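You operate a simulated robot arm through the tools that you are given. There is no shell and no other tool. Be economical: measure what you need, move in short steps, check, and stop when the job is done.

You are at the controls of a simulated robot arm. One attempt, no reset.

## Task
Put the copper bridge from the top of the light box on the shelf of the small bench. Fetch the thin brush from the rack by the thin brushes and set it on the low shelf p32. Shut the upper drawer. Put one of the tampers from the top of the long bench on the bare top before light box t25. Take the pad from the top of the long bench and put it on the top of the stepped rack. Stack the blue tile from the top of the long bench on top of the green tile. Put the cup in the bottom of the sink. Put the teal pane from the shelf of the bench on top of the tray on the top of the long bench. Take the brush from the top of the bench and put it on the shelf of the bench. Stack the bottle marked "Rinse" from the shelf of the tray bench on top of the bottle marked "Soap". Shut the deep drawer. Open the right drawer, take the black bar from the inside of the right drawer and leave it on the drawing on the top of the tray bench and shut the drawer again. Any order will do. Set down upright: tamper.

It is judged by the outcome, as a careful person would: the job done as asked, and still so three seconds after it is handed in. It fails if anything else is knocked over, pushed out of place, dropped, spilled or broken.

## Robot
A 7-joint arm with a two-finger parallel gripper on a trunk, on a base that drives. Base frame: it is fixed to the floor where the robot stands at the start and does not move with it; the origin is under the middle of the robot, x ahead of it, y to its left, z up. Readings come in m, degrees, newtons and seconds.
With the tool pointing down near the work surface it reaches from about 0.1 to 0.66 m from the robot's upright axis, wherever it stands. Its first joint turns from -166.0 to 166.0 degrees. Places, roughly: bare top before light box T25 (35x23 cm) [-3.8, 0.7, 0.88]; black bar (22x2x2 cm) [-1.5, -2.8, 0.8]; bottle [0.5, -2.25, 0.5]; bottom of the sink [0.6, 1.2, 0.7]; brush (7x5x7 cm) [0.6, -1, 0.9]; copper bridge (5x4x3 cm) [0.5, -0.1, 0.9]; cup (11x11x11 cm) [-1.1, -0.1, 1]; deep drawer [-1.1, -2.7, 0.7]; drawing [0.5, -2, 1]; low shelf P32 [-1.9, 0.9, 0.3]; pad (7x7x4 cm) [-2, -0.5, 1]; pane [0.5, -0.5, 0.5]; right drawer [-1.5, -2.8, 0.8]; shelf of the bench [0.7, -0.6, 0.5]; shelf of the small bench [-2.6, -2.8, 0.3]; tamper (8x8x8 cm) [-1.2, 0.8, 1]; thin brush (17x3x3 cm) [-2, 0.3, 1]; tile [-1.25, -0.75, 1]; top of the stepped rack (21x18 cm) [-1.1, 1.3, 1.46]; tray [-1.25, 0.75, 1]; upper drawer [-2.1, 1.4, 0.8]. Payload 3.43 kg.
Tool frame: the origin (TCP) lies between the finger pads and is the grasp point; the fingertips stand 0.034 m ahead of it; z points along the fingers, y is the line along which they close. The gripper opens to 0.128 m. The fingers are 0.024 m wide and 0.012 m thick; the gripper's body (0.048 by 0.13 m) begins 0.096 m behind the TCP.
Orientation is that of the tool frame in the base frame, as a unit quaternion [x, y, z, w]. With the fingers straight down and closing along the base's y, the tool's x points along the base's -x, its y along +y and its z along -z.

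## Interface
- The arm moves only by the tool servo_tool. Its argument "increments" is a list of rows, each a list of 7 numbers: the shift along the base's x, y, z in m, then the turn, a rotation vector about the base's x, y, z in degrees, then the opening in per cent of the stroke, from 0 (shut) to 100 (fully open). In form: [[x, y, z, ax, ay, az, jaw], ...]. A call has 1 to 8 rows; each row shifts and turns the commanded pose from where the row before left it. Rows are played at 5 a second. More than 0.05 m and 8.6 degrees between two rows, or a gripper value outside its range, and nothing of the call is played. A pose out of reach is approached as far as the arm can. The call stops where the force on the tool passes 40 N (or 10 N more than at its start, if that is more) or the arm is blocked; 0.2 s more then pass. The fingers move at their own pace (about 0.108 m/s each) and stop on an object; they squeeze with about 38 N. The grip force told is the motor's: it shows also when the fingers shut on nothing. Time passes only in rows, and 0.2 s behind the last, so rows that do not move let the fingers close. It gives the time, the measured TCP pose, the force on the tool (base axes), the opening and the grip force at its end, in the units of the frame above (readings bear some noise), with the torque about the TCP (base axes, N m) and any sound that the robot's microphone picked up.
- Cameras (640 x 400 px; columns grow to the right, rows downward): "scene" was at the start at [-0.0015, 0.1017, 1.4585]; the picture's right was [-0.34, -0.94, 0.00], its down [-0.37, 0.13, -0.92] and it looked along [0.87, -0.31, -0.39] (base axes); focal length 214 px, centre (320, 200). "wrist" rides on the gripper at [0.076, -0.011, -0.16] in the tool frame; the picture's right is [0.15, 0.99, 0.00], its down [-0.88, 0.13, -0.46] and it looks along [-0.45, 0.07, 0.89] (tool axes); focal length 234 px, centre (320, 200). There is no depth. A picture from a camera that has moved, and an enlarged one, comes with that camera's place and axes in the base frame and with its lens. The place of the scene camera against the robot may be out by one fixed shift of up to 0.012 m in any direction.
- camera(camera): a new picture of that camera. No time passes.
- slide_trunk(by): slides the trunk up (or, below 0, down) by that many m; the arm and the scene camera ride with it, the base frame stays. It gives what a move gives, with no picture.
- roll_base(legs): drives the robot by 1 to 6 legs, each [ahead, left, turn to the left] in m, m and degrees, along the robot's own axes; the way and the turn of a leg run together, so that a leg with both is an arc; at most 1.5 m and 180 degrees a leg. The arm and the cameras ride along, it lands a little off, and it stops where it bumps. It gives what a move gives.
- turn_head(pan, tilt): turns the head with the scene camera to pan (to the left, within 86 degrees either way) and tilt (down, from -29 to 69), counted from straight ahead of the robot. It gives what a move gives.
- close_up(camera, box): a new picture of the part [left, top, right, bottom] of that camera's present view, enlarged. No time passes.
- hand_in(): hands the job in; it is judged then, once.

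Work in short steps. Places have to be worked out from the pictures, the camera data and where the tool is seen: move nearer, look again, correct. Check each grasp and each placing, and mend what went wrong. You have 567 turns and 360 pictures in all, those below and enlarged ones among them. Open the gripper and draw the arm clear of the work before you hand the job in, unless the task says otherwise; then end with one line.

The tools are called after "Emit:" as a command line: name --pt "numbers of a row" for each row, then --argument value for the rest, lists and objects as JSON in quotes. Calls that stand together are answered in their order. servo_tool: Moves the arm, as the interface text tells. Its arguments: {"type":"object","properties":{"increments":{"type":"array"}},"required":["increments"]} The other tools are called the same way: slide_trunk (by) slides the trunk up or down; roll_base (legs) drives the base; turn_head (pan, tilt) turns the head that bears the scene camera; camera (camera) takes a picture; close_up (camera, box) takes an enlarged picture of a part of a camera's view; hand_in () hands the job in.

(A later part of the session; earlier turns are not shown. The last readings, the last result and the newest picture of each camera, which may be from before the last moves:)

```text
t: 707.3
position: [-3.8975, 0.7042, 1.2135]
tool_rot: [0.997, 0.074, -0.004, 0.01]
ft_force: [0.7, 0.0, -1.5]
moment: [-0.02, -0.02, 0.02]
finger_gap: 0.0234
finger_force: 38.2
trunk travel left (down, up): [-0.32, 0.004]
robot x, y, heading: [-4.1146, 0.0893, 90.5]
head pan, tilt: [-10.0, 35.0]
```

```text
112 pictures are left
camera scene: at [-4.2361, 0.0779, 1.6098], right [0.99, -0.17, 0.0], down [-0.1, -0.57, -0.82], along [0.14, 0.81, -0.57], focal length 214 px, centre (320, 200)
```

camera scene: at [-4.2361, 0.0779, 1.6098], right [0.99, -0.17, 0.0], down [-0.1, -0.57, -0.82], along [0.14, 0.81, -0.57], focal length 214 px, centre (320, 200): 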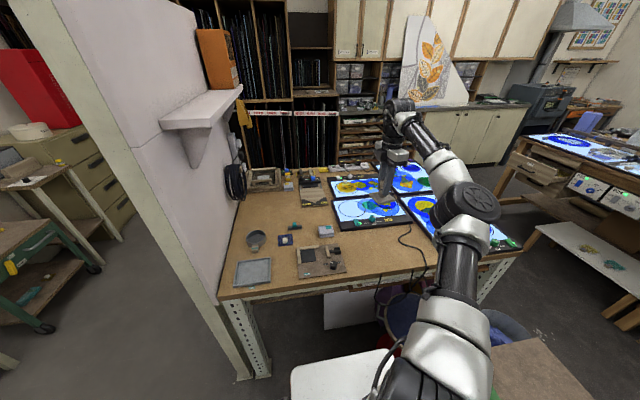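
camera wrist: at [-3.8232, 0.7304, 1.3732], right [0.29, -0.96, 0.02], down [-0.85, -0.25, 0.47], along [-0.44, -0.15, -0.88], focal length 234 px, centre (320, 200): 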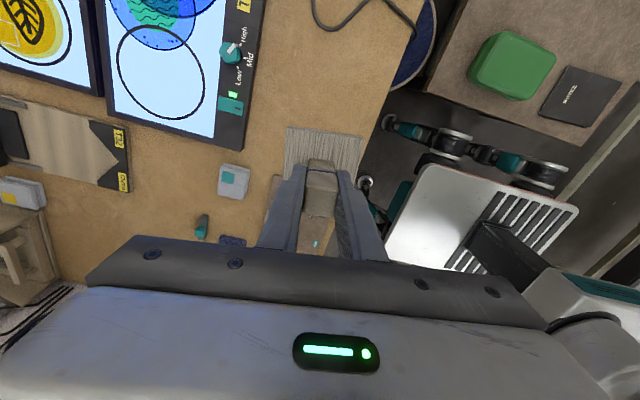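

Emit:
close_up --camera "wrist" --box '[200, 0, 296, 60]'

Emit:
close_up --camera "scene" --box '[320, 170, 480, 270]'

```text
6.67 times, centred on (248, 30) of wrist
camera zoom: at [-3.8232, 0.7304, 1.3732], right [0.29, -0.96, 0.02], down [-0.85, -0.25, 0.47], along [-0.44, -0.15, -0.88], focal length 1561 px, centre (800, 1333)
```

zoom: 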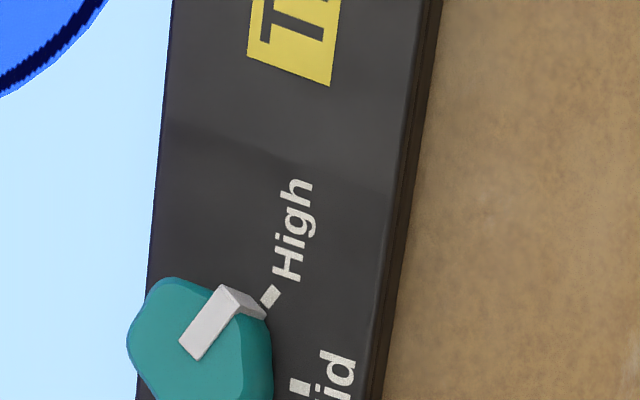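

```text
4.00 times, centred on (400, 220) of scene
camera zoom: at [-4.2361, 0.0779, 1.6098], right [0.99, -0.17, 0.0], down [-0.1, -0.57, -0.82], along [0.14, 0.81, -0.57], focal length 858 px, centre (0, 120)
```

zoom: 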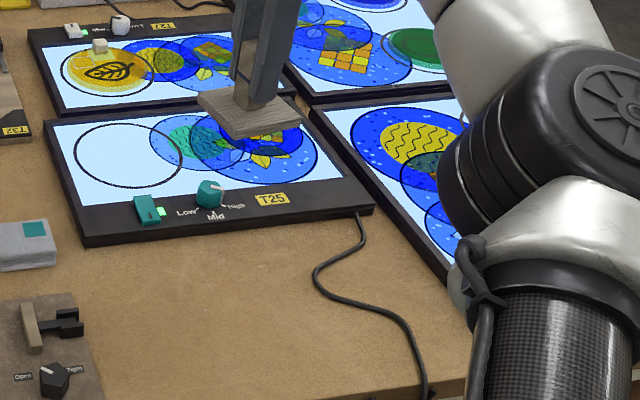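

T25 is confirmed; the tamper will land in the bare area before it. I lower.

Emit:
servo_tool --pt "0 0 -0.045 0 0 0 0" --pt "0 0 -0.045 0 0 0 0" --pt "0 0 -0.045 0 0 0 0" --pt "0 0 -0.045 0 0 0 0" --pt "0 0 -0.03 0 0 0 0" --pt "0 0 0 0 0 0 0"

Emit:
close_up --camera "scene" --box '[320, 170, 480, 270]'

Emit:
camera --camera "wrist"

```text
t: 708.7
position: [-3.8981, 0.7044, 1.0035]
tool_rot: [0.997, 0.075, -0.005, 0.012]
ft_force: [-0.1, 0.8, -1.9]
moment: [0.01, -0.02, 0.0]
finger_gap: 0.0235
finger_force: 38.0
trunk travel left (down, up): [-0.32, 0.004]
robot x, y, heading: [-4.1117, 0.088, 90.4]
head pan, tilt: [-10.0, 35.0]
```

```text
4.00 times, centred on (400, 220) of scene
camera zoom: at [-4.2361, 0.0779, 1.6098], right [0.99, -0.17, 0.0], down [-0.1, -0.57, -0.82], along [0.14, 0.81, -0.57], focal length 858 px, centre (0, 120)
```

zoom: 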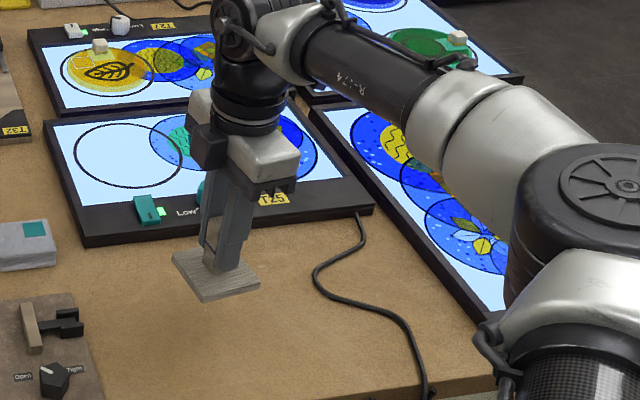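

```text
108 pictures are left
camera wrist: at [-3.8237, 0.7302, 1.1617], right [0.29, -0.96, 0.02], down [-0.85, -0.25, 0.47], along [-0.44, -0.15, -0.88], focal length 234 px, centre (320, 200)
```

wrist: 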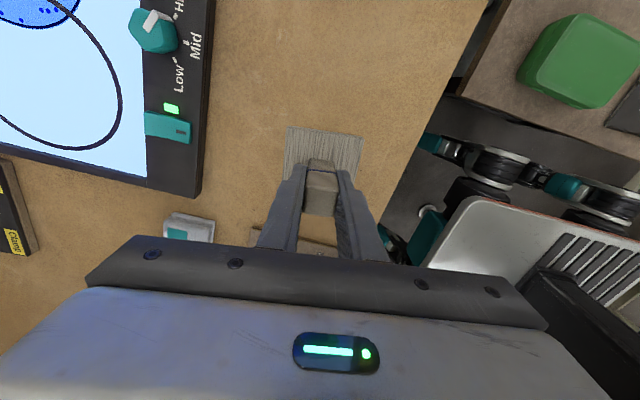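

Good spot; I shift 2 cm more toward the middle and lower to contact.

Emit:
servo_tool --pt "0.02 0 -0.015 0 0 0 0" --pt "0 0 -0.015 0 0 0 0" --pt "0 0 -0.008 0 0 0 0" --pt "0 0 0 0 0 0 0"

Emit:
servo_tool --pt "0 0 -0.005 0 0 0 0" --pt "0 0 -0.004 0 0 0 0" --pt "0 0 0 0 0 0 0"

Emit:
servo_tool --pt "0 0 -0.005 0 0 0 0" --pt "0 0 -0.004 0 0 0 0" --pt "0 0 0 0 0 0 0"

```text
t: 709.7
position: [-3.8783, 0.7045, 0.9669]
tool_rot: [0.997, 0.073, -0.005, 0.011]
ft_force: [0.2, -0.5, -2.2]
moment: [0.02, -0.02, 0.0]
finger_gap: 0.0236
finger_force: 37.9
trunk travel left (down, up): [-0.32, 0.004]
robot x, y, heading: [-4.1137, 0.09, 90.4]
head pan, tilt: [-10.0, 35.0]
```

```text
t: 710.5
position: [-3.8773, 0.7054, 0.958]
tool_rot: [0.997, 0.074, -0.004, 0.011]
ft_force: [0.6, 0.0, 0.3]
moment: [0.02, -0.02, -0.01]
finger_gap: 0.0235
finger_force: 37.7
trunk travel left (down, up): [-0.32, 0.004]
robot x, y, heading: [-4.1142, 0.0885, 90.3]
head pan, tilt: [-10.0, 35.0]
```

```text
t: 711.3
position: [-3.8776, 0.7047, 0.9482]
tool_rot: [0.997, 0.074, -0.005, 0.011]
ft_force: [0.4, -0.3, -2.6]
moment: [0.0, 0.01, -0.03]
finger_gap: 0.0235
finger_force: 37.9
trunk travel left (down, up): [-0.32, 0.004]
robot x, y, heading: [-4.1114, 0.0873, 90.6]
head pan, tilt: [-10.0, 35.0]
```

Emit:
servo_tool --pt "0 0 -0.004 0 0 0 0" --pt "0 0 0 0 0 0 0"

Emit:
servo_tool --pt "0 0 -0.003 0 0 0 0" --pt "0 0 0 0 0 0 0"

Emit:
servo_tool --pt "0 0 -0.003 0 0 0 0" --pt "0 0 0 0 0 0 0"

```text
t: 711.9
position: [-3.8781, 0.705, 0.9453]
tool_rot: [0.997, 0.074, -0.005, 0.012]
ft_force: [0.4, 1.1, -1.2]
moment: [0.01, -0.01, -0.03]
finger_gap: 0.0235
finger_force: 38.4
trunk travel left (down, up): [-0.32, 0.004]
robot x, y, heading: [-4.1093, 0.088, 90.5]
head pan, tilt: [-10.0, 35.0]
```

```text
t: 712.5
position: [-3.8777, 0.7036, 0.941]
tool_rot: [0.997, 0.075, -0.005, 0.011]
ft_force: [-0.8, -0.1, -1.8]
moment: [-0.01, 0.02, 0.02]
finger_gap: 0.0236
finger_force: 38.3
trunk travel left (down, up): [-0.32, 0.004]
robot x, y, heading: [-4.1111, 0.0871, 90.4]
head pan, tilt: [-10.0, 35.0]
```

```text
t: 713.1
position: [-3.8779, 0.7056, 0.9384]
tool_rot: [0.997, 0.074, -0.005, 0.011]
ft_force: [0.3, 0.1, -1.6]
moment: [0.01, -0.01, -0.01]
finger_gap: 0.0236
finger_force: 38.1
trunk travel left (down, up): [-0.32, 0.004]
robot x, y, heading: [-4.1148, 0.0875, 90.5]
head pan, tilt: [-10.0, 35.0]
```

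Emit:
servo_tool --pt "0 0 -0.004 0 0 0 0" --pt "0 0 -0.003 0 0 0 0" --pt "0 0 0 0 0 0 0"

Emit:
servo_tool --pt "0 0 -0.004 0 0 0 0" --pt "0 0 0 0 0 0 0"

Emit:
close_up --camera "scene" --box '[330, 200, 410, 260]'

```text
t: 713.9
position: [-3.8769, 0.7036, 0.9298]
tool_rot: [0.997, 0.073, -0.004, 0.01]
ft_force: [-1.1, 0.3, -1.3]
moment: [-0.01, 0.03, -0.03]
finger_gap: 0.0239
finger_force: 38.2
trunk travel left (down, up): [-0.32, 0.004]
robot x, y, heading: [-4.1119, 0.0877, 90.4]
head pan, tilt: [-10.0, 35.0]
```

```text
t: 714.5
position: [-3.8767, 0.704, 0.9307]
tool_rot: [0.997, 0.073, -0.004, 0.01]
ft_force: [0.1, -3.3, 18.2]
moment: [0.35, 0.74, 0.13]
finger_gap: 0.0237
finger_force: 37.7
trunk travel left (down, up): [-0.32, 0.004]
robot x, y, heading: [-4.1147, 0.0881, 90.4]
head pan, tilt: [-10.0, 35.0]
```

```text
6.67 times, centred on (370, 230) of scene
camera zoom: at [-4.2367, 0.0757, 1.61], right [0.99, -0.17, 0.0], down [-0.09, -0.56, -0.82], along [0.14, 0.81, -0.57], focal length 1430 px, centre (-13, 0)
```

zoom: 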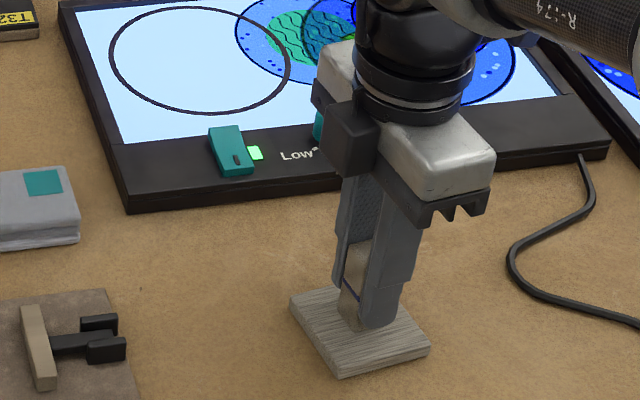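

Contact, upright. I ease, release and rise.

Emit:
servo_tool --pt "0 0 0.003 0 0 0 0" --pt "0 0 0 0 0 0 30" --pt "0 0 0 0 0 0 40" --pt "0 0 0 0 0 0 40" --pt "0 0 0.03 0 0 0 40" --pt "0 0 0.045 0 0 0 40" --pt "0 0 0.045 0 0 0 40" --pt "0 0 0.045 0 0 0 40"

Emit:
close_up --camera "scene" --box '[320, 170, 480, 270]'

```text
t: 716.3
position: [-3.8775, 0.7056, 1.0977]
tool_rot: [0.997, 0.074, -0.005, 0.011]
ft_force: [0.5, -0.1, 0.6]
moment: [-0.02, 0.0, 0.03]
finger_gap: 0.0515
finger_force: 0.0
trunk travel left (down, up): [-0.32, 0.004]
robot x, y, heading: [-4.1138, 0.085, 90.4]
head pan, tilt: [-10.0, 35.0]
```

```text
4.00 times, centred on (400, 220) of scene
camera zoom: at [-4.2363, 0.0777, 1.6097], right [0.99, -0.17, 0.0], down [-0.1, -0.57, -0.82], along [0.14, 0.81, -0.57], focal length 858 px, centre (0, 120)
```

zoom: 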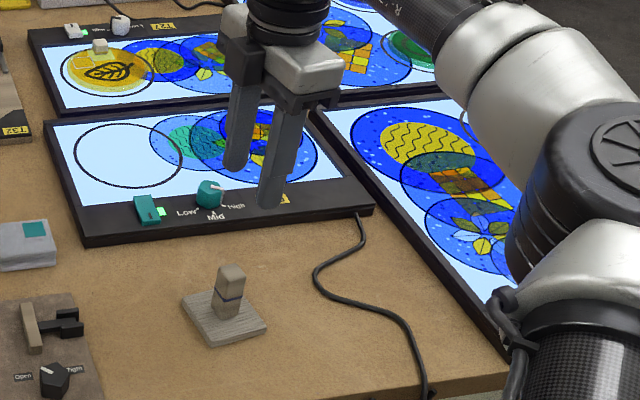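

The tamper stands upright before T25. For the last jobs I must reach the north part of the west aisle; to avoid the strip on the floor I go back around via the east aisle and the bench's north end.

Emit:
servo_tool --pt "-0.03 -0.03 0.03 0 0 0 40" --pt "-0.03 -0.03 0.03 0 0 0 40" --pt "-0.03 -0.02 0.03 0 0 0 40"

Emit:
roll_base --legs '[[-0.4, 0, 0], [0, 0.85, 0], [-1.45, 0, 0], [-0.47, 0, 0], [0, -0.5, 0], [0, 0, -90]]'

Emit:
roll_base --legs '[[0, 0.2, 0], [1.4, 0, 0], [1.4, 0, 0], [1.1, 0, 0]]'

```text
refused: row 1 steps farther than a row can; nothing moved
```

```text
t: 745.0
position: [-3.8496, -2.4759, 1.0968]
tool_rot: [0.753, -0.658, -0.011, 0.004]
ft_force: [0.8, -0.9, 0.5]
moment: [-0.01, 0.02, 0.02]
finger_gap: 0.0512
finger_force: 0.0
trunk travel left (down, up): [-0.32, 0.004]
robot x, y, heading: [-4.4613, -2.2312, -0.2]
head pan, tilt: [-10.0, 35.0]
```

```text
t: 766.0
position: [0.0602, -2.3577, 1.0957]
tool_rot: [0.743, -0.669, -0.011, 0.004]
ft_force: [0.7, 0.1, 0.5]
moment: [0.0, -0.01, 0.0]
finger_gap: 0.0511
finger_force: 0.0
trunk travel left (down, up): [-0.32, 0.004]
robot x, y, heading: [-0.5462, -2.0953, -2.0]
head pan, tilt: [-10.0, 35.0]
```

Emit:
roll_base --legs '[[0, 0, 92], [1.45, 0.0, 0], [1.4, 0, 0]]'

Emit:
turn_head --pan 0 --tilt 25

Emit:
camera --camera "scene"

```text
t: 783.9
position: [-0.2835, 1.3936, 1.0955]
tool_rot: [0.998, 0.066, -0.004, 0.011]
ft_force: [-0.6, 0.0, -0.1]
moment: [0.0, 0.02, 0.02]
finger_gap: 0.051
finger_force: 0.0
trunk travel left (down, up): [-0.32, 0.004]
robot x, y, heading: [-0.5266, 0.784, 89.4]
head pan, tilt: [-10.0, 35.0]
```

```text
t: 784.6
position: [-0.2836, 1.3932, 1.0962]
tool_rot: [0.998, 0.067, -0.005, 0.011]
ft_force: [-0.1, 0.6, 0.0]
moment: [0.0, 0.01, 0.02]
finger_gap: 0.0509
finger_force: 0.0
trunk travel left (down, up): [-0.32, 0.004]
robot x, y, heading: [-0.5287, 0.782, 89.7]
head pan, tilt: [0.0, 25.0]
```

```text
105 pictures are left
camera scene: at [-0.6664, 0.7761, 1.6255], right [1.0, -0.01, 0.0], down [0.0, -0.42, -0.91], along [0.01, 0.91, -0.42], focal length 214 px, centre (320, 200)
```

scene: 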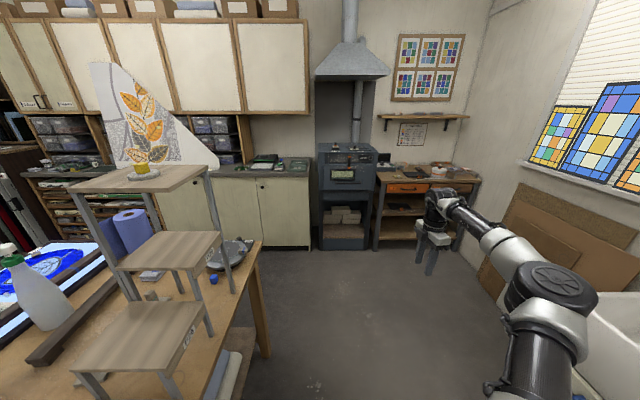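

The passage north of the bench is wide. I go up to y≈2.25, turn west, and drive to the west aisle.

Emit:
roll_base --legs '[[1.43, 0, 0], [0, 0, 90], [1.3, 0, 0], [0.75, 0, 0]]'

Emit:
turn_head --pan 80 --tilt 35

Emit:
camera --camera "scene"

```text
t: 791.0
position: [-0.271, 2.7454, 1.0951]
tool_rot: [0.997, 0.065, -0.007, 0.027]
ft_force: [-3.7, -23.9, 12.4]
moment: [-0.37, 0.06, -0.04]
finger_gap: 0.038
finger_force: 0.0
trunk travel left (down, up): [-0.32, 0.004]
robot x, y, heading: [-0.5192, 2.1481, 89.4]
head pan, tilt: [0.0, 25.0]
stopped in leg 1: the force on the tool passed its limit at 50 N (the readings are from after the stop); the commanded pose is now the measured one
```

```text
t: 792.5
position: [-0.2704, 2.746, 1.0955]
tool_rot: [0.997, 0.066, -0.007, 0.027]
ft_force: [-3.7, -26.2, 7.8]
moment: [-0.58, 0.05, 0.01]
finger_gap: 0.0365
finger_force: 0.0
trunk travel left (down, up): [-0.32, 0.004]
robot x, y, heading: [-0.5135, 2.1448, 89.5]
head pan, tilt: [80.0, 35.0]
```

```text
104 pictures are left
camera scene: at [-0.7436, 2.0617, 1.6094], right [0.18, 0.98, 0.0], down [0.56, -0.1, -0.82], along [-0.8, 0.15, -0.57], focal length 214 px, centre (320, 200)
```

scene: 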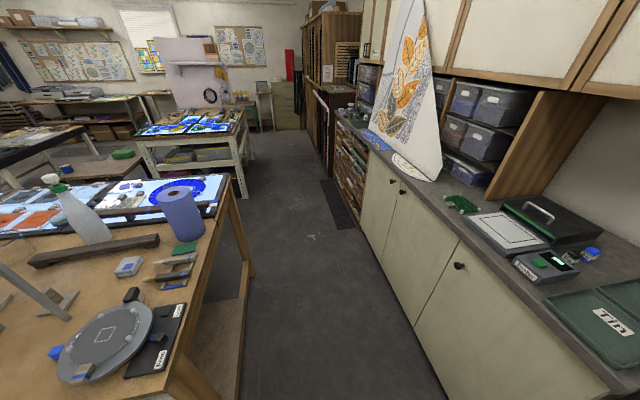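

The fingers touched the kiln front; I back off at once and check that nothing moved there.

Emit:
roll_base --legs '[[-0.25, 0, 0]]'

Emit:
servo_tool --pt "0 -0.04 0.02 0 0 0 40" --pt "0 -0.04 0.02 0 0 0 40" --pt "-0.02 -0.04 0.02 0 0 0 40" --pt "-0.03 0 0.02 0 0 0 40"

Emit:
turn_head --pan 0 --tilt 25

Emit:
camera --camera "scene"

```text
t: 794.4
position: [-0.2718, 2.4979, 1.0932]
tool_rot: [0.998, 0.064, -0.007, 0.025]
ft_force: [0.0, -0.1, 0.0]
moment: [0.01, -0.01, -0.01]
finger_gap: 0.0513
finger_force: 0.1
trunk travel left (down, up): [-0.32, 0.004]
robot x, y, heading: [-0.5184, 1.8925, 89.4]
head pan, tilt: [80.0, 35.0]
```

```text
t: 795.4
position: [-0.3226, 2.3773, 1.174]
tool_rot: [0.998, 0.064, -0.008, 0.025]
ft_force: [0.9, 0.0, 0.0]
moment: [-0.02, 0.01, 0.02]
finger_gap: 0.0508
finger_force: 0.1
trunk travel left (down, up): [-0.32, 0.004]
robot x, y, heading: [-0.5169, 1.8896, 89.3]
head pan, tilt: [80.0, 35.0]
```

```text
t: 796.9
position: [-0.3232, 2.3776, 1.173]
tool_rot: [0.998, 0.064, -0.007, 0.025]
ft_force: [0.2, -1.2, 1.1]
moment: [0.04, 0.03, 0.03]
finger_gap: 0.051
finger_force: 0.0
trunk travel left (down, up): [-0.32, 0.004]
robot x, y, heading: [-0.5238, 1.897, 89.3]
head pan, tilt: [0.0, 25.0]
```

```text
103 pictures are left
camera scene: at [-0.6582, 1.8903, 1.6255], right [1.0, -0.01, 0.0], down [0.0, -0.42, -0.91], along [0.01, 0.91, -0.42], focal length 214 px, centre (320, 200)
```

scene: 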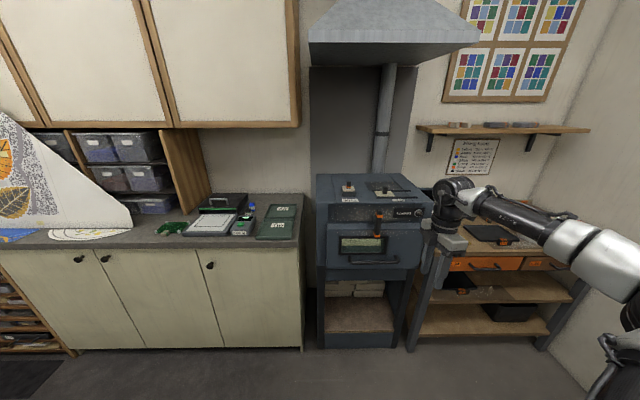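

Emit:
close_up --camera "scene" --box '[300, 160, 460, 280]'

```text
3.33 times, centred on (380, 220) of scene
camera zoom: at [-0.6582, 1.8903, 1.6255], right [1.0, -0.01, 0.0], down [0.0, -0.42, -0.91], along [0.01, 0.91, -0.42], focal length 715 px, centre (120, 133)
```

zoom: 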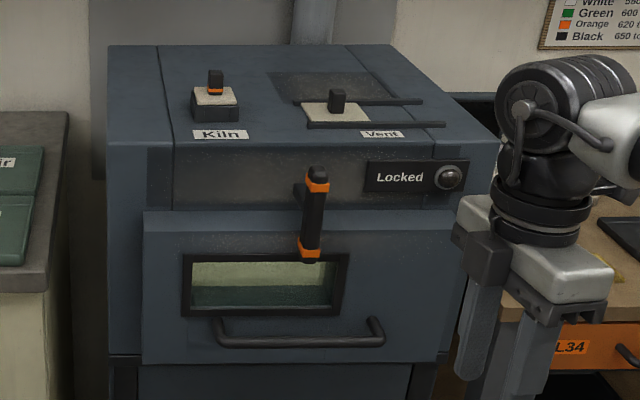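

The kiln looks unharmed (still "Locked"). I move 0.25 m north, turn west and drive to the west aisle.

Emit:
roll_base --legs '[[0.27, 0, 0], [0, 0, 90], [1.3, 0, 0], [0.8, 0, 0]]'

Emit:
turn_head --pan 80 --tilt 35

Emit:
camera --camera "scene"

```text
t: 812.8
position: [-3.0956, 2.3518, 1.1733]
tool_rot: [0.655, 0.755, 0.012, 0.022]
ft_force: [-1.0, 0.4, 0.4]
moment: [0.01, -0.07, 0.02]
finger_gap: 0.0511
finger_force: 0.2
trunk travel left (down, up): [-0.32, 0.004]
robot x, y, heading: [-2.6103, 2.1631, -180.0]
head pan, tilt: [0.0, 25.0]
```

```text
t: 814.3
position: [-3.0965, 2.3514, 1.1742]
tool_rot: [0.655, 0.755, 0.012, 0.022]
ft_force: [0.0, 0.0, -0.7]
moment: [0.0, -0.03, 0.04]
finger_gap: 0.0511
finger_force: 0.0
trunk travel left (down, up): [-0.32, 0.004]
robot x, y, heading: [-2.6081, 2.1588, -179.9]
head pan, tilt: [80.0, 35.0]
```

```text
101 pictures are left
camera scene: at [-2.533, 1.9269, 1.6098], right [-0.98, 0.17, 0.0], down [0.1, 0.56, -0.82], along [-0.14, -0.81, -0.57], focal length 214 px, centre (320, 200)
```

scene: 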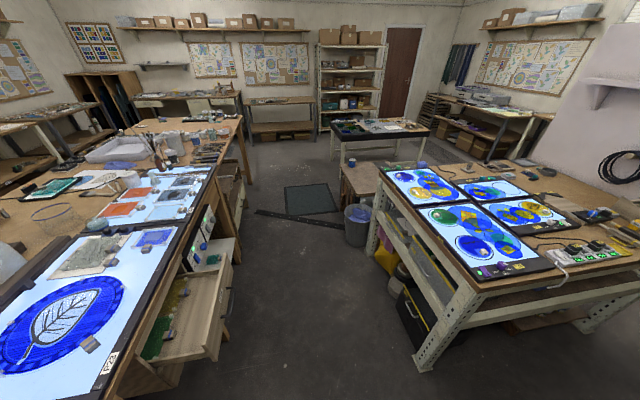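

Emit:
close_up --camera "scene" --box '[110, 110, 270, 390]'

Emit:
close_up --camera "scene" --box '[130, 110, 260, 210]'

```text
1.43 times, centred on (190, 250) of scene
camera zoom: at [-2.533, 1.9269, 1.6098], right [-0.98, 0.17, 0.0], down [0.1, 0.56, -0.82], along [-0.14, -0.81, -0.57], focal length 306 px, centre (506, 129)
```

zoom: 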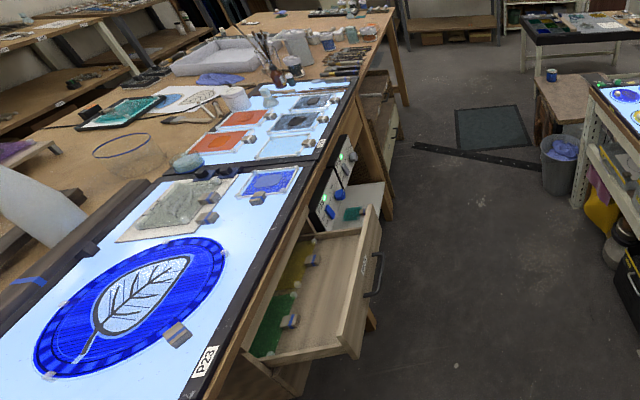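

```text
4.00 times, centred on (195, 160) of scene
camera zoom: at [-2.533, 1.9269, 1.6098], right [-0.98, 0.17, 0.0], down [0.1, 0.56, -0.82], along [-0.14, -0.81, -0.57], focal length 858 px, centre (820, 360)
```

zoom: 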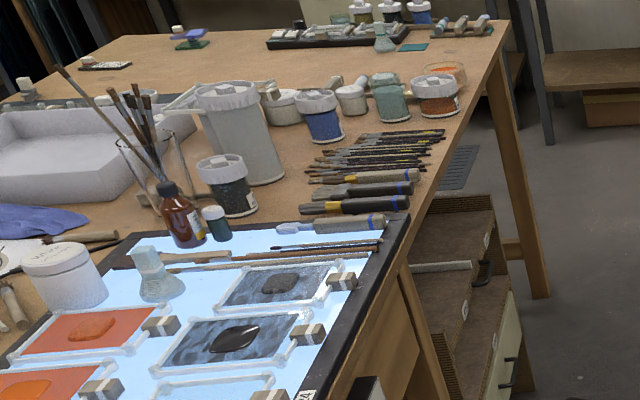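

I see the open upper drawer on the bench's west side (face x≈−2.23, y≈1.43), and low shelf beyond it. I turn to face the bench (heading 0).

Emit:
roll_base --legs '[[0, 0, 90], [0, 0, 90], [-0.1, 0, 0]]'

Emit:
servo_tool --pt "0 0 0 0 -8.5 0 0" --pt "0 0 0 0 -8.5 0 0" --pt "0 0 0 0 -8.5 0 0" --pt "0 0 0 0 -8.5 0 0" --pt "0 0 0 0 -8.5 0 0" --pt "0 0 0 0 -8.5 0 0" --pt "0 0 0 0 -8.5 0 0" --pt "0 0 0 0 -8.5 0 0"

Emit:
slide_trunk --by -0.25

Emit:
turn_head --pan -10 --tilt 40

Emit:
camera --camera "scene"

```text
t: 823.3
position: [-2.2243, 1.9689, 1.1734]
tool_rot: [0.753, -0.657, -0.023, 0.013]
ft_force: [-0.1, -0.1, -0.1]
moment: [0.02, -0.04, 0.02]
finger_gap: 0.0513
finger_force: 0.0
trunk travel left (down, up): [-0.32, 0.004]
robot x, y, heading: [-2.7093, 2.1619, -0.4]
head pan, tilt: [80.0, 35.0]
```

```text
t: 825.1
position: [-2.224, 1.9679, 1.174]
tool_rot: [0.636, -0.552, 0.402, -0.359]
ft_force: [-0.8, 0.2, 0.8]
moment: [0.03, 0.03, -0.03]
finger_gap: 0.0
finger_force: 32.8
trunk travel left (down, up): [-0.32, 0.004]
robot x, y, heading: [-2.7098, 2.1579, -0.5]
head pan, tilt: [80.0, 35.0]
```

```text
t: 827.6
position: [-2.2235, 1.9679, 0.9221]
tool_rot: [0.637, -0.552, 0.402, -0.357]
ft_force: [-0.1, 0.2, -0.1]
moment: [-0.01, 0.02, 0.03]
finger_gap: 0.0001
finger_force: 33.3
trunk travel left (down, up): [-0.07, 0.254]
robot x, y, heading: [-2.711, 2.1617, 0.0]
head pan, tilt: [80.0, 35.0]
```

```text
t: 829.3
position: [-2.2235, 1.9676, 0.9226]
tool_rot: [0.638, -0.552, 0.402, -0.357]
ft_force: [0.4, -0.6, 1.2]
moment: [0.0, 0.0, 0.01]
finger_gap: 0.0002
finger_force: 33.4
trunk travel left (down, up): [-0.07, 0.254]
robot x, y, heading: [-2.7087, 2.1613, -0.4]
head pan, tilt: [-10.0, 40.0]
```

```text
98 pictures are left
camera scene: at [-2.713, 2.2794, 1.3522], right [-0.18, -0.98, 0.0], down [-0.63, 0.11, -0.77], along [0.75, -0.14, -0.64], focal length 214 px, centre (320, 200)
```

scene: 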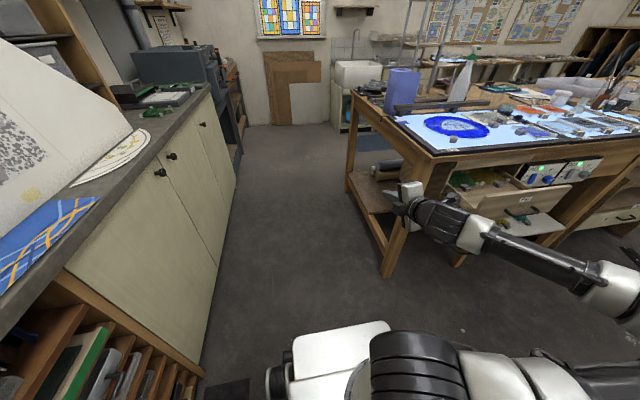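

I back up 0.15 m and shift south, then look at the drawer.

Emit:
roll_base --legs '[[-0.15, 0, 0], [0, -0.4, 0]]'

Emit:
camera --camera "scene"

Emit:
close_up --camera "scene" --box '[400, 120, 600, 250]'

```text
t: 834.7
position: [-2.3742, 1.5664, 0.9238]
tool_rot: [0.637, -0.552, 0.402, -0.358]
ft_force: [0.2, 0.3, 0.7]
moment: [0.01, -0.02, 0.03]
finger_gap: 0.0
finger_force: 33.1
trunk travel left (down, up): [-0.07, 0.254]
robot x, y, heading: [-2.8622, 1.757, -0.3]
head pan, tilt: [-10.0, 40.0]
```

```text
97 pictures are left
camera scene: at [-2.8648, 1.8772, 1.3522], right [-0.18, -0.98, 0.0], down [-0.63, 0.12, -0.77], along [0.75, -0.14, -0.64], focal length 214 px, centre (320, 200)
```

scene: 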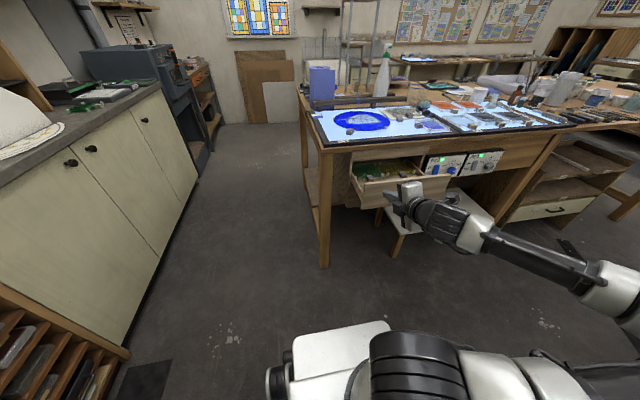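

```text
3.08 times, centred on (500, 185) of scene
camera zoom: at [-2.8648, 1.8772, 1.3522], right [-0.18, -0.98, 0.0], down [-0.63, 0.12, -0.77], along [0.75, -0.14, -0.64], focal length 660 px, centre (-234, 246)
```

zoom: 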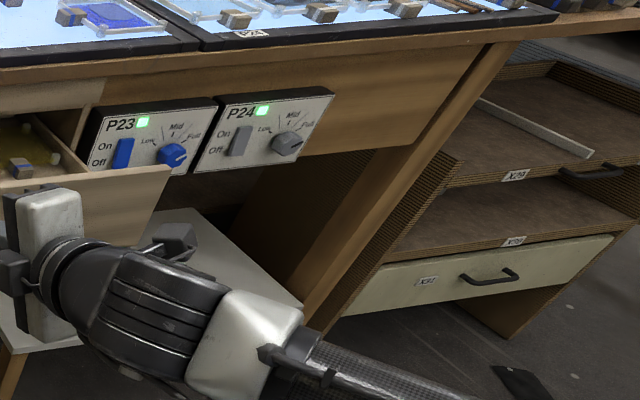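

The drawer face spans y 1.15–1.61 near x −2.18. I level the tool, lower to z≈0.79 and centre on it.

Emit:
servo_tool --pt "-0.01 0 -0.03 0 -8 0 0" --pt "-0.01 0 -0.03 0 -8 0 0" --pt "0 0 -0.03 0 -5.5 0 0" --pt "0 0 -0.035 0 0 0 0" --pt "0 0 0 0 0 0 0"

Emit:
roll_base --legs '[[0, -0.18, 0]]'

Emit:
camera --camera "wrist"

Emit:
camera --camera "scene"

```text
t: 835.9
position: [-2.3912, 1.5677, 0.8837]
tool_rot: [0.605, -0.518, 0.454, -0.4]
ft_force: [0.8, -0.2, -0.7]
moment: [0.01, 0.02, -0.01]
finger_gap: 0.0001
finger_force: 32.4
out of reach, approached as far as the arm can: row 2, 3, 4
trunk travel left (down, up): [-0.07, 0.254]
robot x, y, heading: [-2.8604, 1.7587, -0.5]
head pan, tilt: [-10.0, 40.0]
```

```text
t: 838.3
position: [-2.3921, 1.3859, 0.8825]
tool_rot: [0.604, -0.519, 0.455, -0.398]
ft_force: [-0.4, 0.6, 0.2]
moment: [0.0, -0.02, 0.03]
finger_gap: 0.0
finger_force: 32.9
trunk travel left (down, up): [-0.07, 0.254]
robot x, y, heading: [-2.8616, 1.5793, -0.4]
head pan, tilt: [-10.0, 40.0]
```

```text
95 pictures are left
camera wrist: at [-2.5398, 1.3107, 0.9465], right [-0.25, -0.29, -0.92], down [-0.52, 0.85, -0.12], along [0.82, 0.45, -0.36], focal length 234 px, centre (320, 200)
```

wrist: 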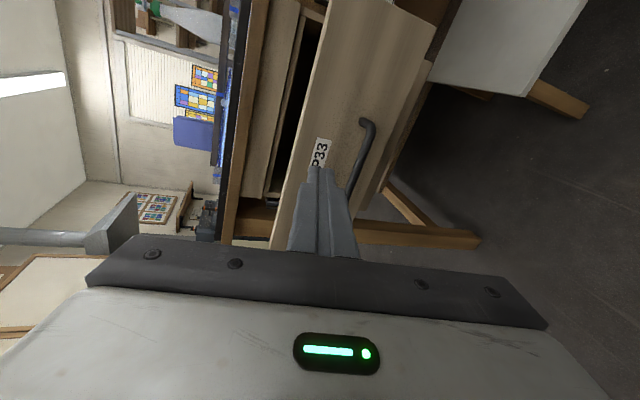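

```text
94 pictures are left
camera scene: at [-2.8658, 1.6965, 1.3522], right [-0.18, -0.98, 0.0], down [-0.63, 0.12, -0.77], along [0.75, -0.14, -0.64], focal length 214 px, centre (320, 200)
```

scene: 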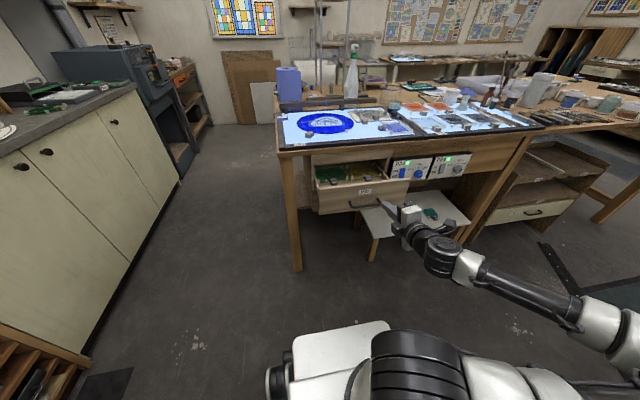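

P33 is the open drawer. I lower the trunk 7 cm so the tip meets the face at z≈0.80, then advance.

Emit:
slide_trunk --by -0.07

Emit:
roll_base --legs '[[0.12, 0, 0]]'

Emit:
camera --camera "wrist"

Emit:
close_up --camera "scene" --box '[280, 120, 480, 260]'

```text
t: 839.3
position: [-2.3922, 1.3867, 0.8133]
tool_rot: [0.605, -0.519, 0.454, -0.399]
ft_force: [-0.1, -0.7, 0.0]
moment: [0.03, 0.0, -0.03]
finger_gap: 0.0001
finger_force: 33.1
trunk travel left (down, up): [0.0, 0.324]
robot x, y, heading: [-2.8609, 1.579, -0.3]
head pan, tilt: [-10.0, 40.0]
```

```text
t: 840.6
position: [-2.2732, 1.3846, 0.8129]
tool_rot: [0.604, -0.519, 0.454, -0.399]
ft_force: [0.2, -0.1, 0.1]
moment: [-0.01, 0.0, -0.03]
finger_gap: 0.0
finger_force: 33.1
trunk travel left (down, up): [0.0, 0.324]
robot x, y, heading: [-2.7439, 1.5797, -0.5]
head pan, tilt: [-10.0, 40.0]
```

```text
93 pictures are left
camera wrist: at [-2.4208, 1.3094, 0.8764], right [-0.25, -0.29, -0.92], down [-0.52, 0.85, -0.12], along [0.82, 0.45, -0.36], focal length 234 px, centre (320, 200)
```

wrist: 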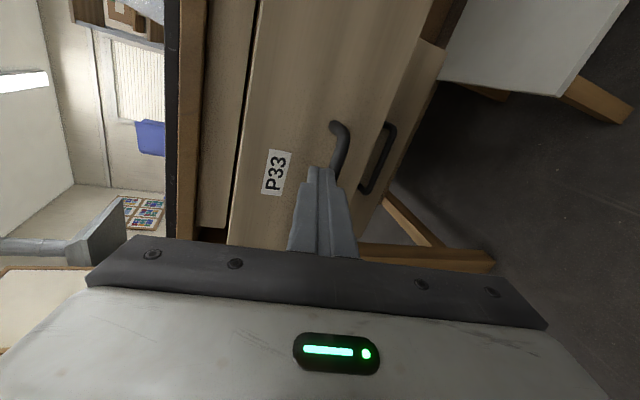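

```text
2.86 times, centred on (380, 190) of scene
camera zoom: at [-2.7464, 1.6956, 1.2822], right [-0.18, -0.98, 0.0], down [-0.63, 0.12, -0.77], along [0.75, -0.14, -0.64], focal length 613 px, centre (149, 229)
```

zoom: 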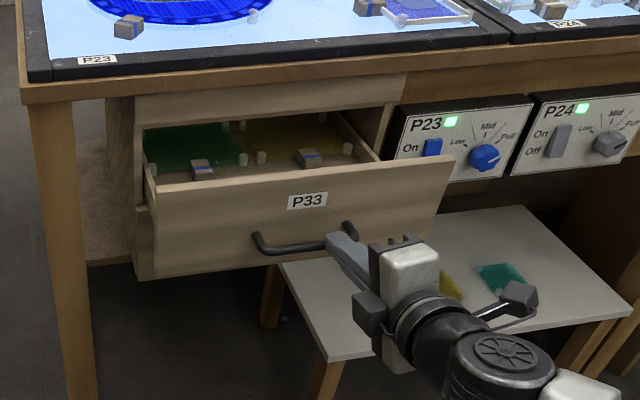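

The lower drawer is shut; P33 is the upper one. I raise 3 cm to clear the handle and push the face in +x.

Emit:
servo_tool --pt "0 0.01 0.03 0 0 0 0" --pt "0.02 0 0 0 0 0 0" --pt "0.02 0 0 0 0 0 0" --pt "0.02 0 0 0 0 0 0" --pt "0.02 0 0 0 0 0 0"

Emit:
close_up --camera "scene" --box '[280, 120, 480, 260]'

```text
t: 841.8
position: [-2.1935, 1.3931, 0.841]
tool_rot: [0.605, -0.519, 0.455, -0.398]
ft_force: [0.3, 0.5, 0.4]
moment: [0.03, 0.0, 0.01]
finger_gap: 0.0
finger_force: 32.8
trunk travel left (down, up): [0.0, 0.324]
robot x, y, heading: [-2.7433, 1.5773, -0.3]
head pan, tilt: [-10.0, 40.0]
```

```text
2.86 times, centred on (380, 190) of scene
camera zoom: at [-2.7465, 1.6956, 1.2822], right [-0.18, -0.98, 0.0], down [-0.63, 0.12, -0.77], along [0.75, -0.14, -0.64], focal length 613 px, centre (149, 229)
```

zoom: 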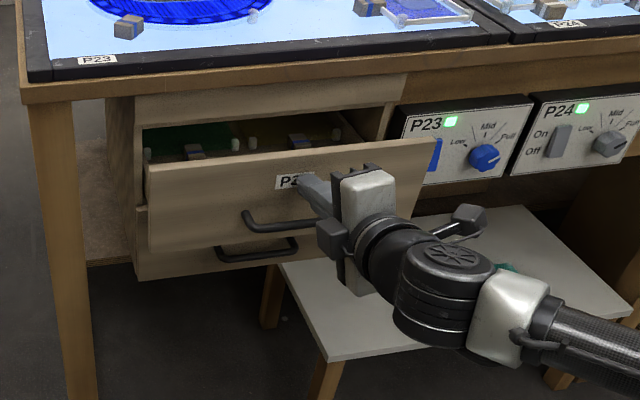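

It is closing. I continue pushing in small rows until it stops.

Emit:
servo_tool --pt "0.02 0 0 0 0 0 0" --pt "0.02 0 0 0 0 0 0" --pt "0.015 0 0 0 0 0 0" --pt "0.012 0 0 0 0 0 0" --pt "0.01 0 0 0 0 0 0"

Emit:
close_up --camera "scene" --box '[280, 120, 480, 260]'

```text
t: 843.0
position: [-2.1168, 1.3938, 0.8427]
tool_rot: [0.604, -0.519, 0.455, -0.399]
ft_force: [-0.8, 1.2, 0.1]
moment: [0.02, 0.01, -0.03]
finger_gap: 0.0
finger_force: 33.0
trunk travel left (down, up): [0.0, 0.324]
robot x, y, heading: [-2.7425, 1.5802, -0.5]
head pan, tilt: [-10.0, 40.0]
```

```text
2.86 times, centred on (380, 190) of scene
camera zoom: at [-2.7464, 1.6955, 1.2822], right [-0.18, -0.98, 0.0], down [-0.63, 0.12, -0.77], along [0.75, -0.14, -0.64], focal length 613 px, centre (149, 229)
```

zoom: 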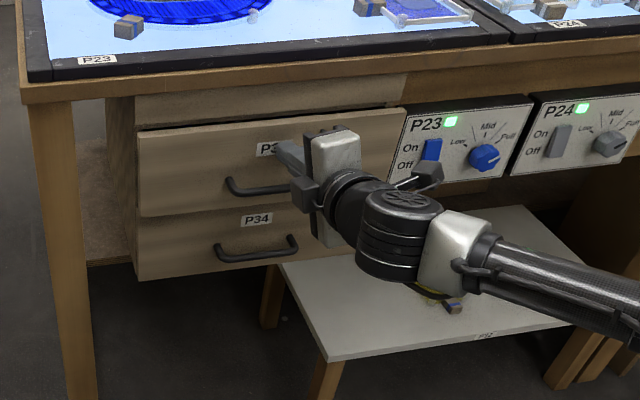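

Emit:
servo_tool --pt "0.008 0 0 0 0 0 0" --pt "0.008 0 0 0 0 0 0" --pt "0.006 0 0 0 0 0 0" --pt "0.005 0 0 0 0 0 0" --pt "0.005 0 0 0 0 0 0"

Emit:
close_up --camera "scene" --box '[280, 120, 480, 260]'

```text
t: 844.1
position: [-2.0928, 1.3937, 0.8435]
tool_rot: [0.605, -0.519, 0.453, -0.399]
ft_force: [-21.6, 1.3, 7.8]
moment: [-0.07, -0.29, -0.15]
finger_gap: 0.0001
finger_force: 33.1
trunk travel left (down, up): [0.0, 0.324]
robot x, y, heading: [-2.7425, 1.5809, -0.7]
head pan, tilt: [-10.0, 40.0]
stopped in row 5: the force on the tool passed its limit at 49 N (the readings are from after the stop); the commanded pose is now the measured one
```

```text
2.86 times, centred on (380, 190) of scene
camera zoom: at [-2.749, 1.6958, 1.2823], right [-0.18, -0.98, 0.0], down [-0.63, 0.12, -0.77], along [0.75, -0.14, -0.64], focal length 613 px, centre (149, 229)
```

zoom: 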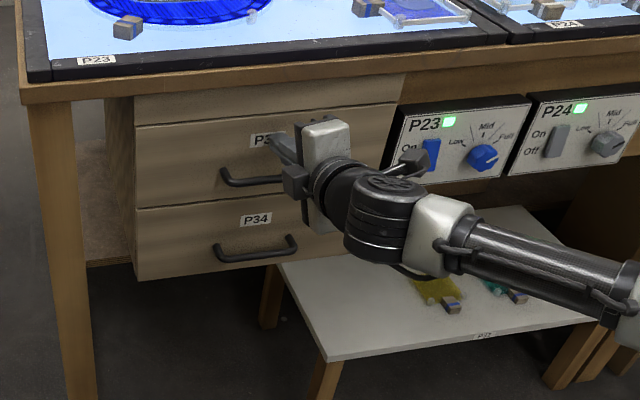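

The upper drawer is shut. I retreat, raise the trunk and turn the tool downward, then move south to the thin brushes.

Emit:
roll_base --legs '[[-0.08, 0, 0]]'

Emit:
slide_trunk --by 0.3

Emit:
servo_tool --pt "-0.02 0 0.02 0 8.5 0 40" --pt "-0.02 0 0.02 0 8.5 0 40" --pt "-0.02 0 0.02 0 8.5 0 40" --pt "-0.02 0 0 0 8.5 0 40" --pt "-0.02 0 0 0 8.5 0 40" --pt "-0.02 0 0 0 8.5 0 40" --pt "0 0 0 0 8.5 0 40" --pt "0 0 0 0 8.5 0 40"

Emit:
roll_base --legs '[[0, -1.0, 0]]'

Emit:
camera --camera "scene"

```text
t: 845.1
position: [-2.1698, 1.3942, 0.842]
tool_rot: [0.605, -0.519, 0.453, -0.399]
ft_force: [-0.3, -0.3, 0.2]
moment: [-0.01, 0.03, 0.0]
finger_gap: 0.0
finger_force: 33.0
trunk travel left (down, up): [0.0, 0.324]
robot x, y, heading: [-2.8207, 1.5774, -0.6]
head pan, tilt: [-10.0, 40.0]
```

```text
t: 848.1
position: [-2.1708, 1.3936, 1.1412]
tool_rot: [0.604, -0.521, 0.454, -0.398]
ft_force: [0.3, 0.5, 0.5]
moment: [-0.01, 0.01, -0.02]
finger_gap: 0.0
finger_force: 33.3
trunk travel left (down, up): [-0.3, 0.024]
robot x, y, heading: [-2.8244, 1.5749, -0.8]
head pan, tilt: [-10.0, 40.0]
```

```text
t: 849.9
position: [-2.2903, 1.3952, 1.2011]
tool_rot: [0.755, -0.654, 0.036, -0.04]
ft_force: [-0.4, 0.2, -0.3]
moment: [0.02, -0.02, 0.0]
finger_gap: 0.0512
finger_force: 0.0
trunk travel left (down, up): [-0.3, 0.024]
robot x, y, heading: [-2.8208, 1.5812, -0.3]
head pan, tilt: [-10.0, 40.0]
```

```text
t: 856.7
position: [-2.2977, 0.6756, 1.2016]
tool_rot: [0.755, -0.654, 0.038, -0.04]
ft_force: [0.3, 0.7, 0.0]
moment: [-0.06, 0.0, 0.0]
finger_gap: 0.0512
finger_force: 0.0
trunk travel left (down, up): [-0.3, 0.024]
robot x, y, heading: [-2.8304, 0.8574, -0.3]
head pan, tilt: [-10.0, 40.0]
stopped in leg 1: the robot was blocked; the commanded pose is now the measured one
```

```text
88 pictures are left
camera scene: at [-2.8333, 0.9767, 1.5821], right [-0.18, -0.98, 0.0], down [-0.63, 0.12, -0.77], along [0.75, -0.14, -0.64], focal length 214 px, centre (320, 200)
```

scene: 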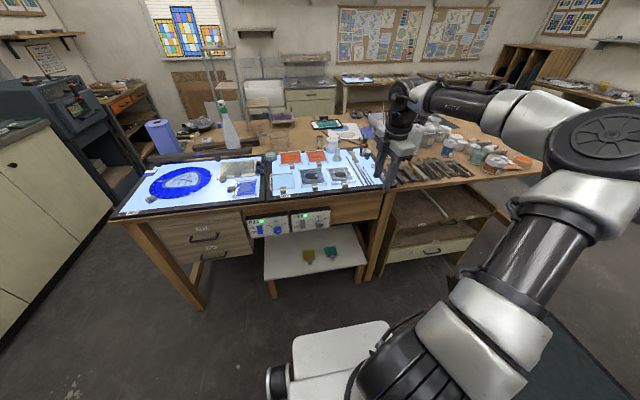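

Blocked: probably the bucket beside the light table. I move away, then ahead, and look toward it.

Emit:
roll_base --legs '[[0, 0.06, 0], [0.25, 0, 0]]'

Emit:
turn_head --pan -86 --tilt 45

Emit:
camera --camera "scene"

Emit:
camera --camera "wrist"

```text
t: 859.4
position: [-2.047, 0.7295, 1.2002]
tool_rot: [0.752, -0.656, 0.037, -0.038]
ft_force: [0.2, 0.4, 0.4]
moment: [-0.01, -0.02, 0.0]
finger_gap: 0.0511
finger_force: 0.0
trunk travel left (down, up): [-0.3, 0.024]
robot x, y, heading: [-2.5767, 0.9169, -1.0]
head pan, tilt: [-10.0, 40.0]
```

```text
t: 860.9
position: [-2.046, 0.7289, 1.2003]
tool_rot: [0.753, -0.656, 0.037, -0.04]
ft_force: [-0.4, 0.4, -0.5]
moment: [-0.01, 0.03, -0.02]
finger_gap: 0.0511
finger_force: 0.0
trunk travel left (down, up): [-0.3, 0.024]
robot x, y, heading: [-2.5812, 0.9156, -0.6]
head pan, tilt: [-85.9, 45.0]
```

```text
87 pictures are left
camera scene: at [-2.6606, 0.9677, 1.5749], right [-1.0, -0.06, 0.0], down [-0.04, 0.71, -0.71], along [0.04, -0.71, -0.71], focal length 214 px, centre (320, 200)
```

scene: 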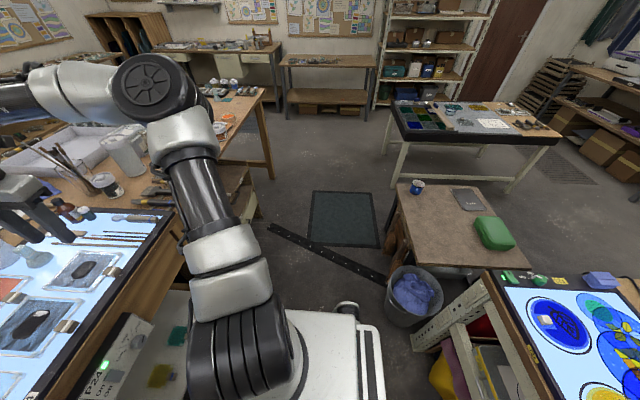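

```text
86 pictures are left
camera wrist: at [-2.0426, 0.6548, 1.361], right [-0.95, -0.28, -0.11], down [-0.3, 0.85, 0.43], along [-0.03, 0.45, -0.89], focal length 234 px, centre (320, 200)
```

wrist: 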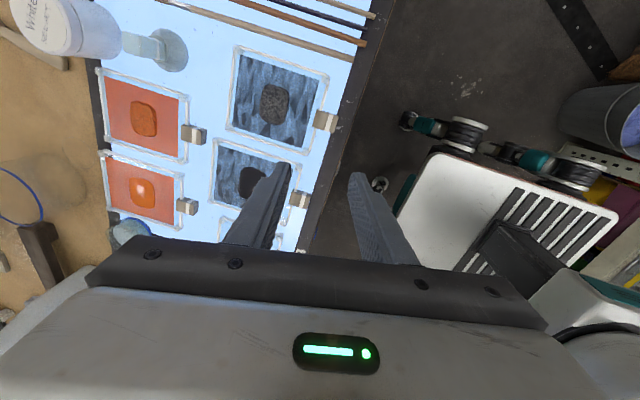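

The bucket stands where it was. I go south 0.36 m and look at the brushes with the wrist camera.

Emit:
roll_base --legs '[[0.02, -0.36, 0]]'

Emit:
camera --camera "wrist"

Emit:
turn_head --pan -35 --tilt 45

Emit:
camera --camera "scene"

```text
t: 864.9
position: [-2.0326, 0.369, 1.1994]
tool_rot: [0.754, -0.655, 0.037, -0.04]
ft_force: [0.0, 0.5, -0.4]
moment: [-0.02, 0.0, 0.0]
finger_gap: 0.0513
finger_force: 0.0
trunk travel left (down, up): [-0.3, 0.024]
robot x, y, heading: [-2.5617, 0.5537, -1.1]
head pan, tilt: [-85.9, 45.0]
```

```text
85 pictures are left
camera wrist: at [-2.0278, 0.2949, 1.361], right [-0.95, -0.28, -0.11], down [-0.3, 0.85, 0.43], along [-0.03, 0.45, -0.89], focal length 234 px, centre (320, 200)
```

wrist: 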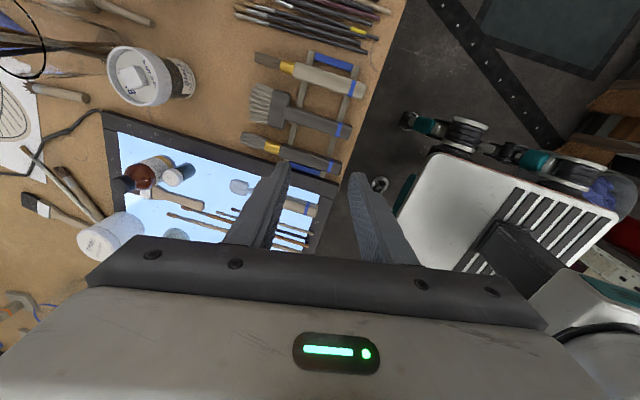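

```text
t: 866.1
position: [-2.031, 0.3706, 1.2012]
tool_rot: [0.753, -0.656, 0.037, -0.04]
ft_force: [0.9, -0.1, 0.4]
moment: [-0.03, 0.0, -0.02]
finger_gap: 0.0514
finger_force: 0.1
trunk travel left (down, up): [-0.3, 0.024]
robot x, y, heading: [-2.5645, 0.5559, -0.9]
head pan, tilt: [-35.0, 45.0]
```

```text
84 pictures are left
camera scene: at [-2.5842, 0.6424, 1.5749], right [-0.59, -0.81, 0.0], down [-0.57, 0.41, -0.71], along [0.57, -0.41, -0.71], focal length 214 px, centre (320, 200)
```

scene: 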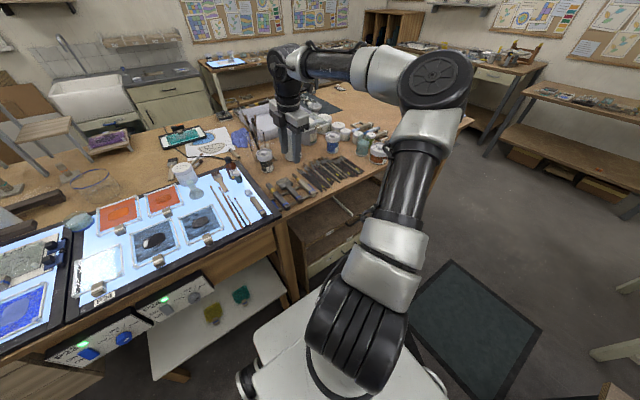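

Three brushes lie on a rack next to the pile of thin brushes. I zoom in.

Emit:
close_up --camera "wrist" --box '[200, 0, 400, 220]'

Emit:
close_up --camera "wrist" --box '[230, 30, 390, 180]'

```text
1.82 times, centred on (300, 110) of wrist
camera zoom: at [-2.0278, 0.295, 1.361], right [-0.95, -0.28, -0.11], down [-0.3, 0.85, 0.43], along [-0.03, 0.45, -0.89], focal length 426 px, centre (356, 364)
```

zoom: 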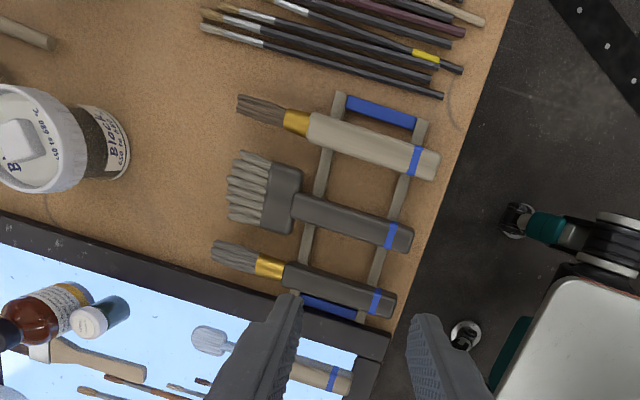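

```text
2.67 times, centred on (310, 105) of wrist
camera zoom: at [-2.0278, 0.295, 1.361], right [-0.95, -0.28, -0.11], down [-0.3, 0.85, 0.43], along [-0.03, 0.45, -0.89], focal length 624 px, centre (347, 453)
```

zoom: 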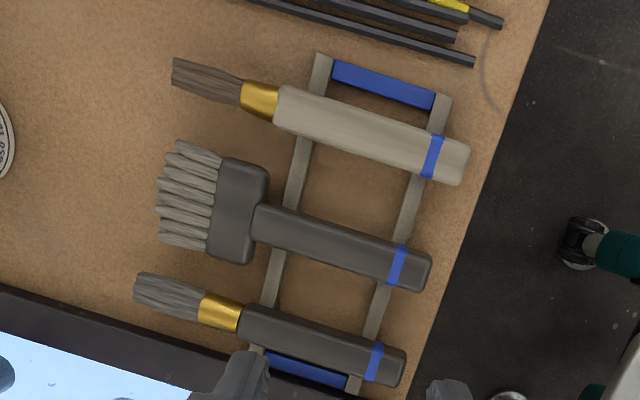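

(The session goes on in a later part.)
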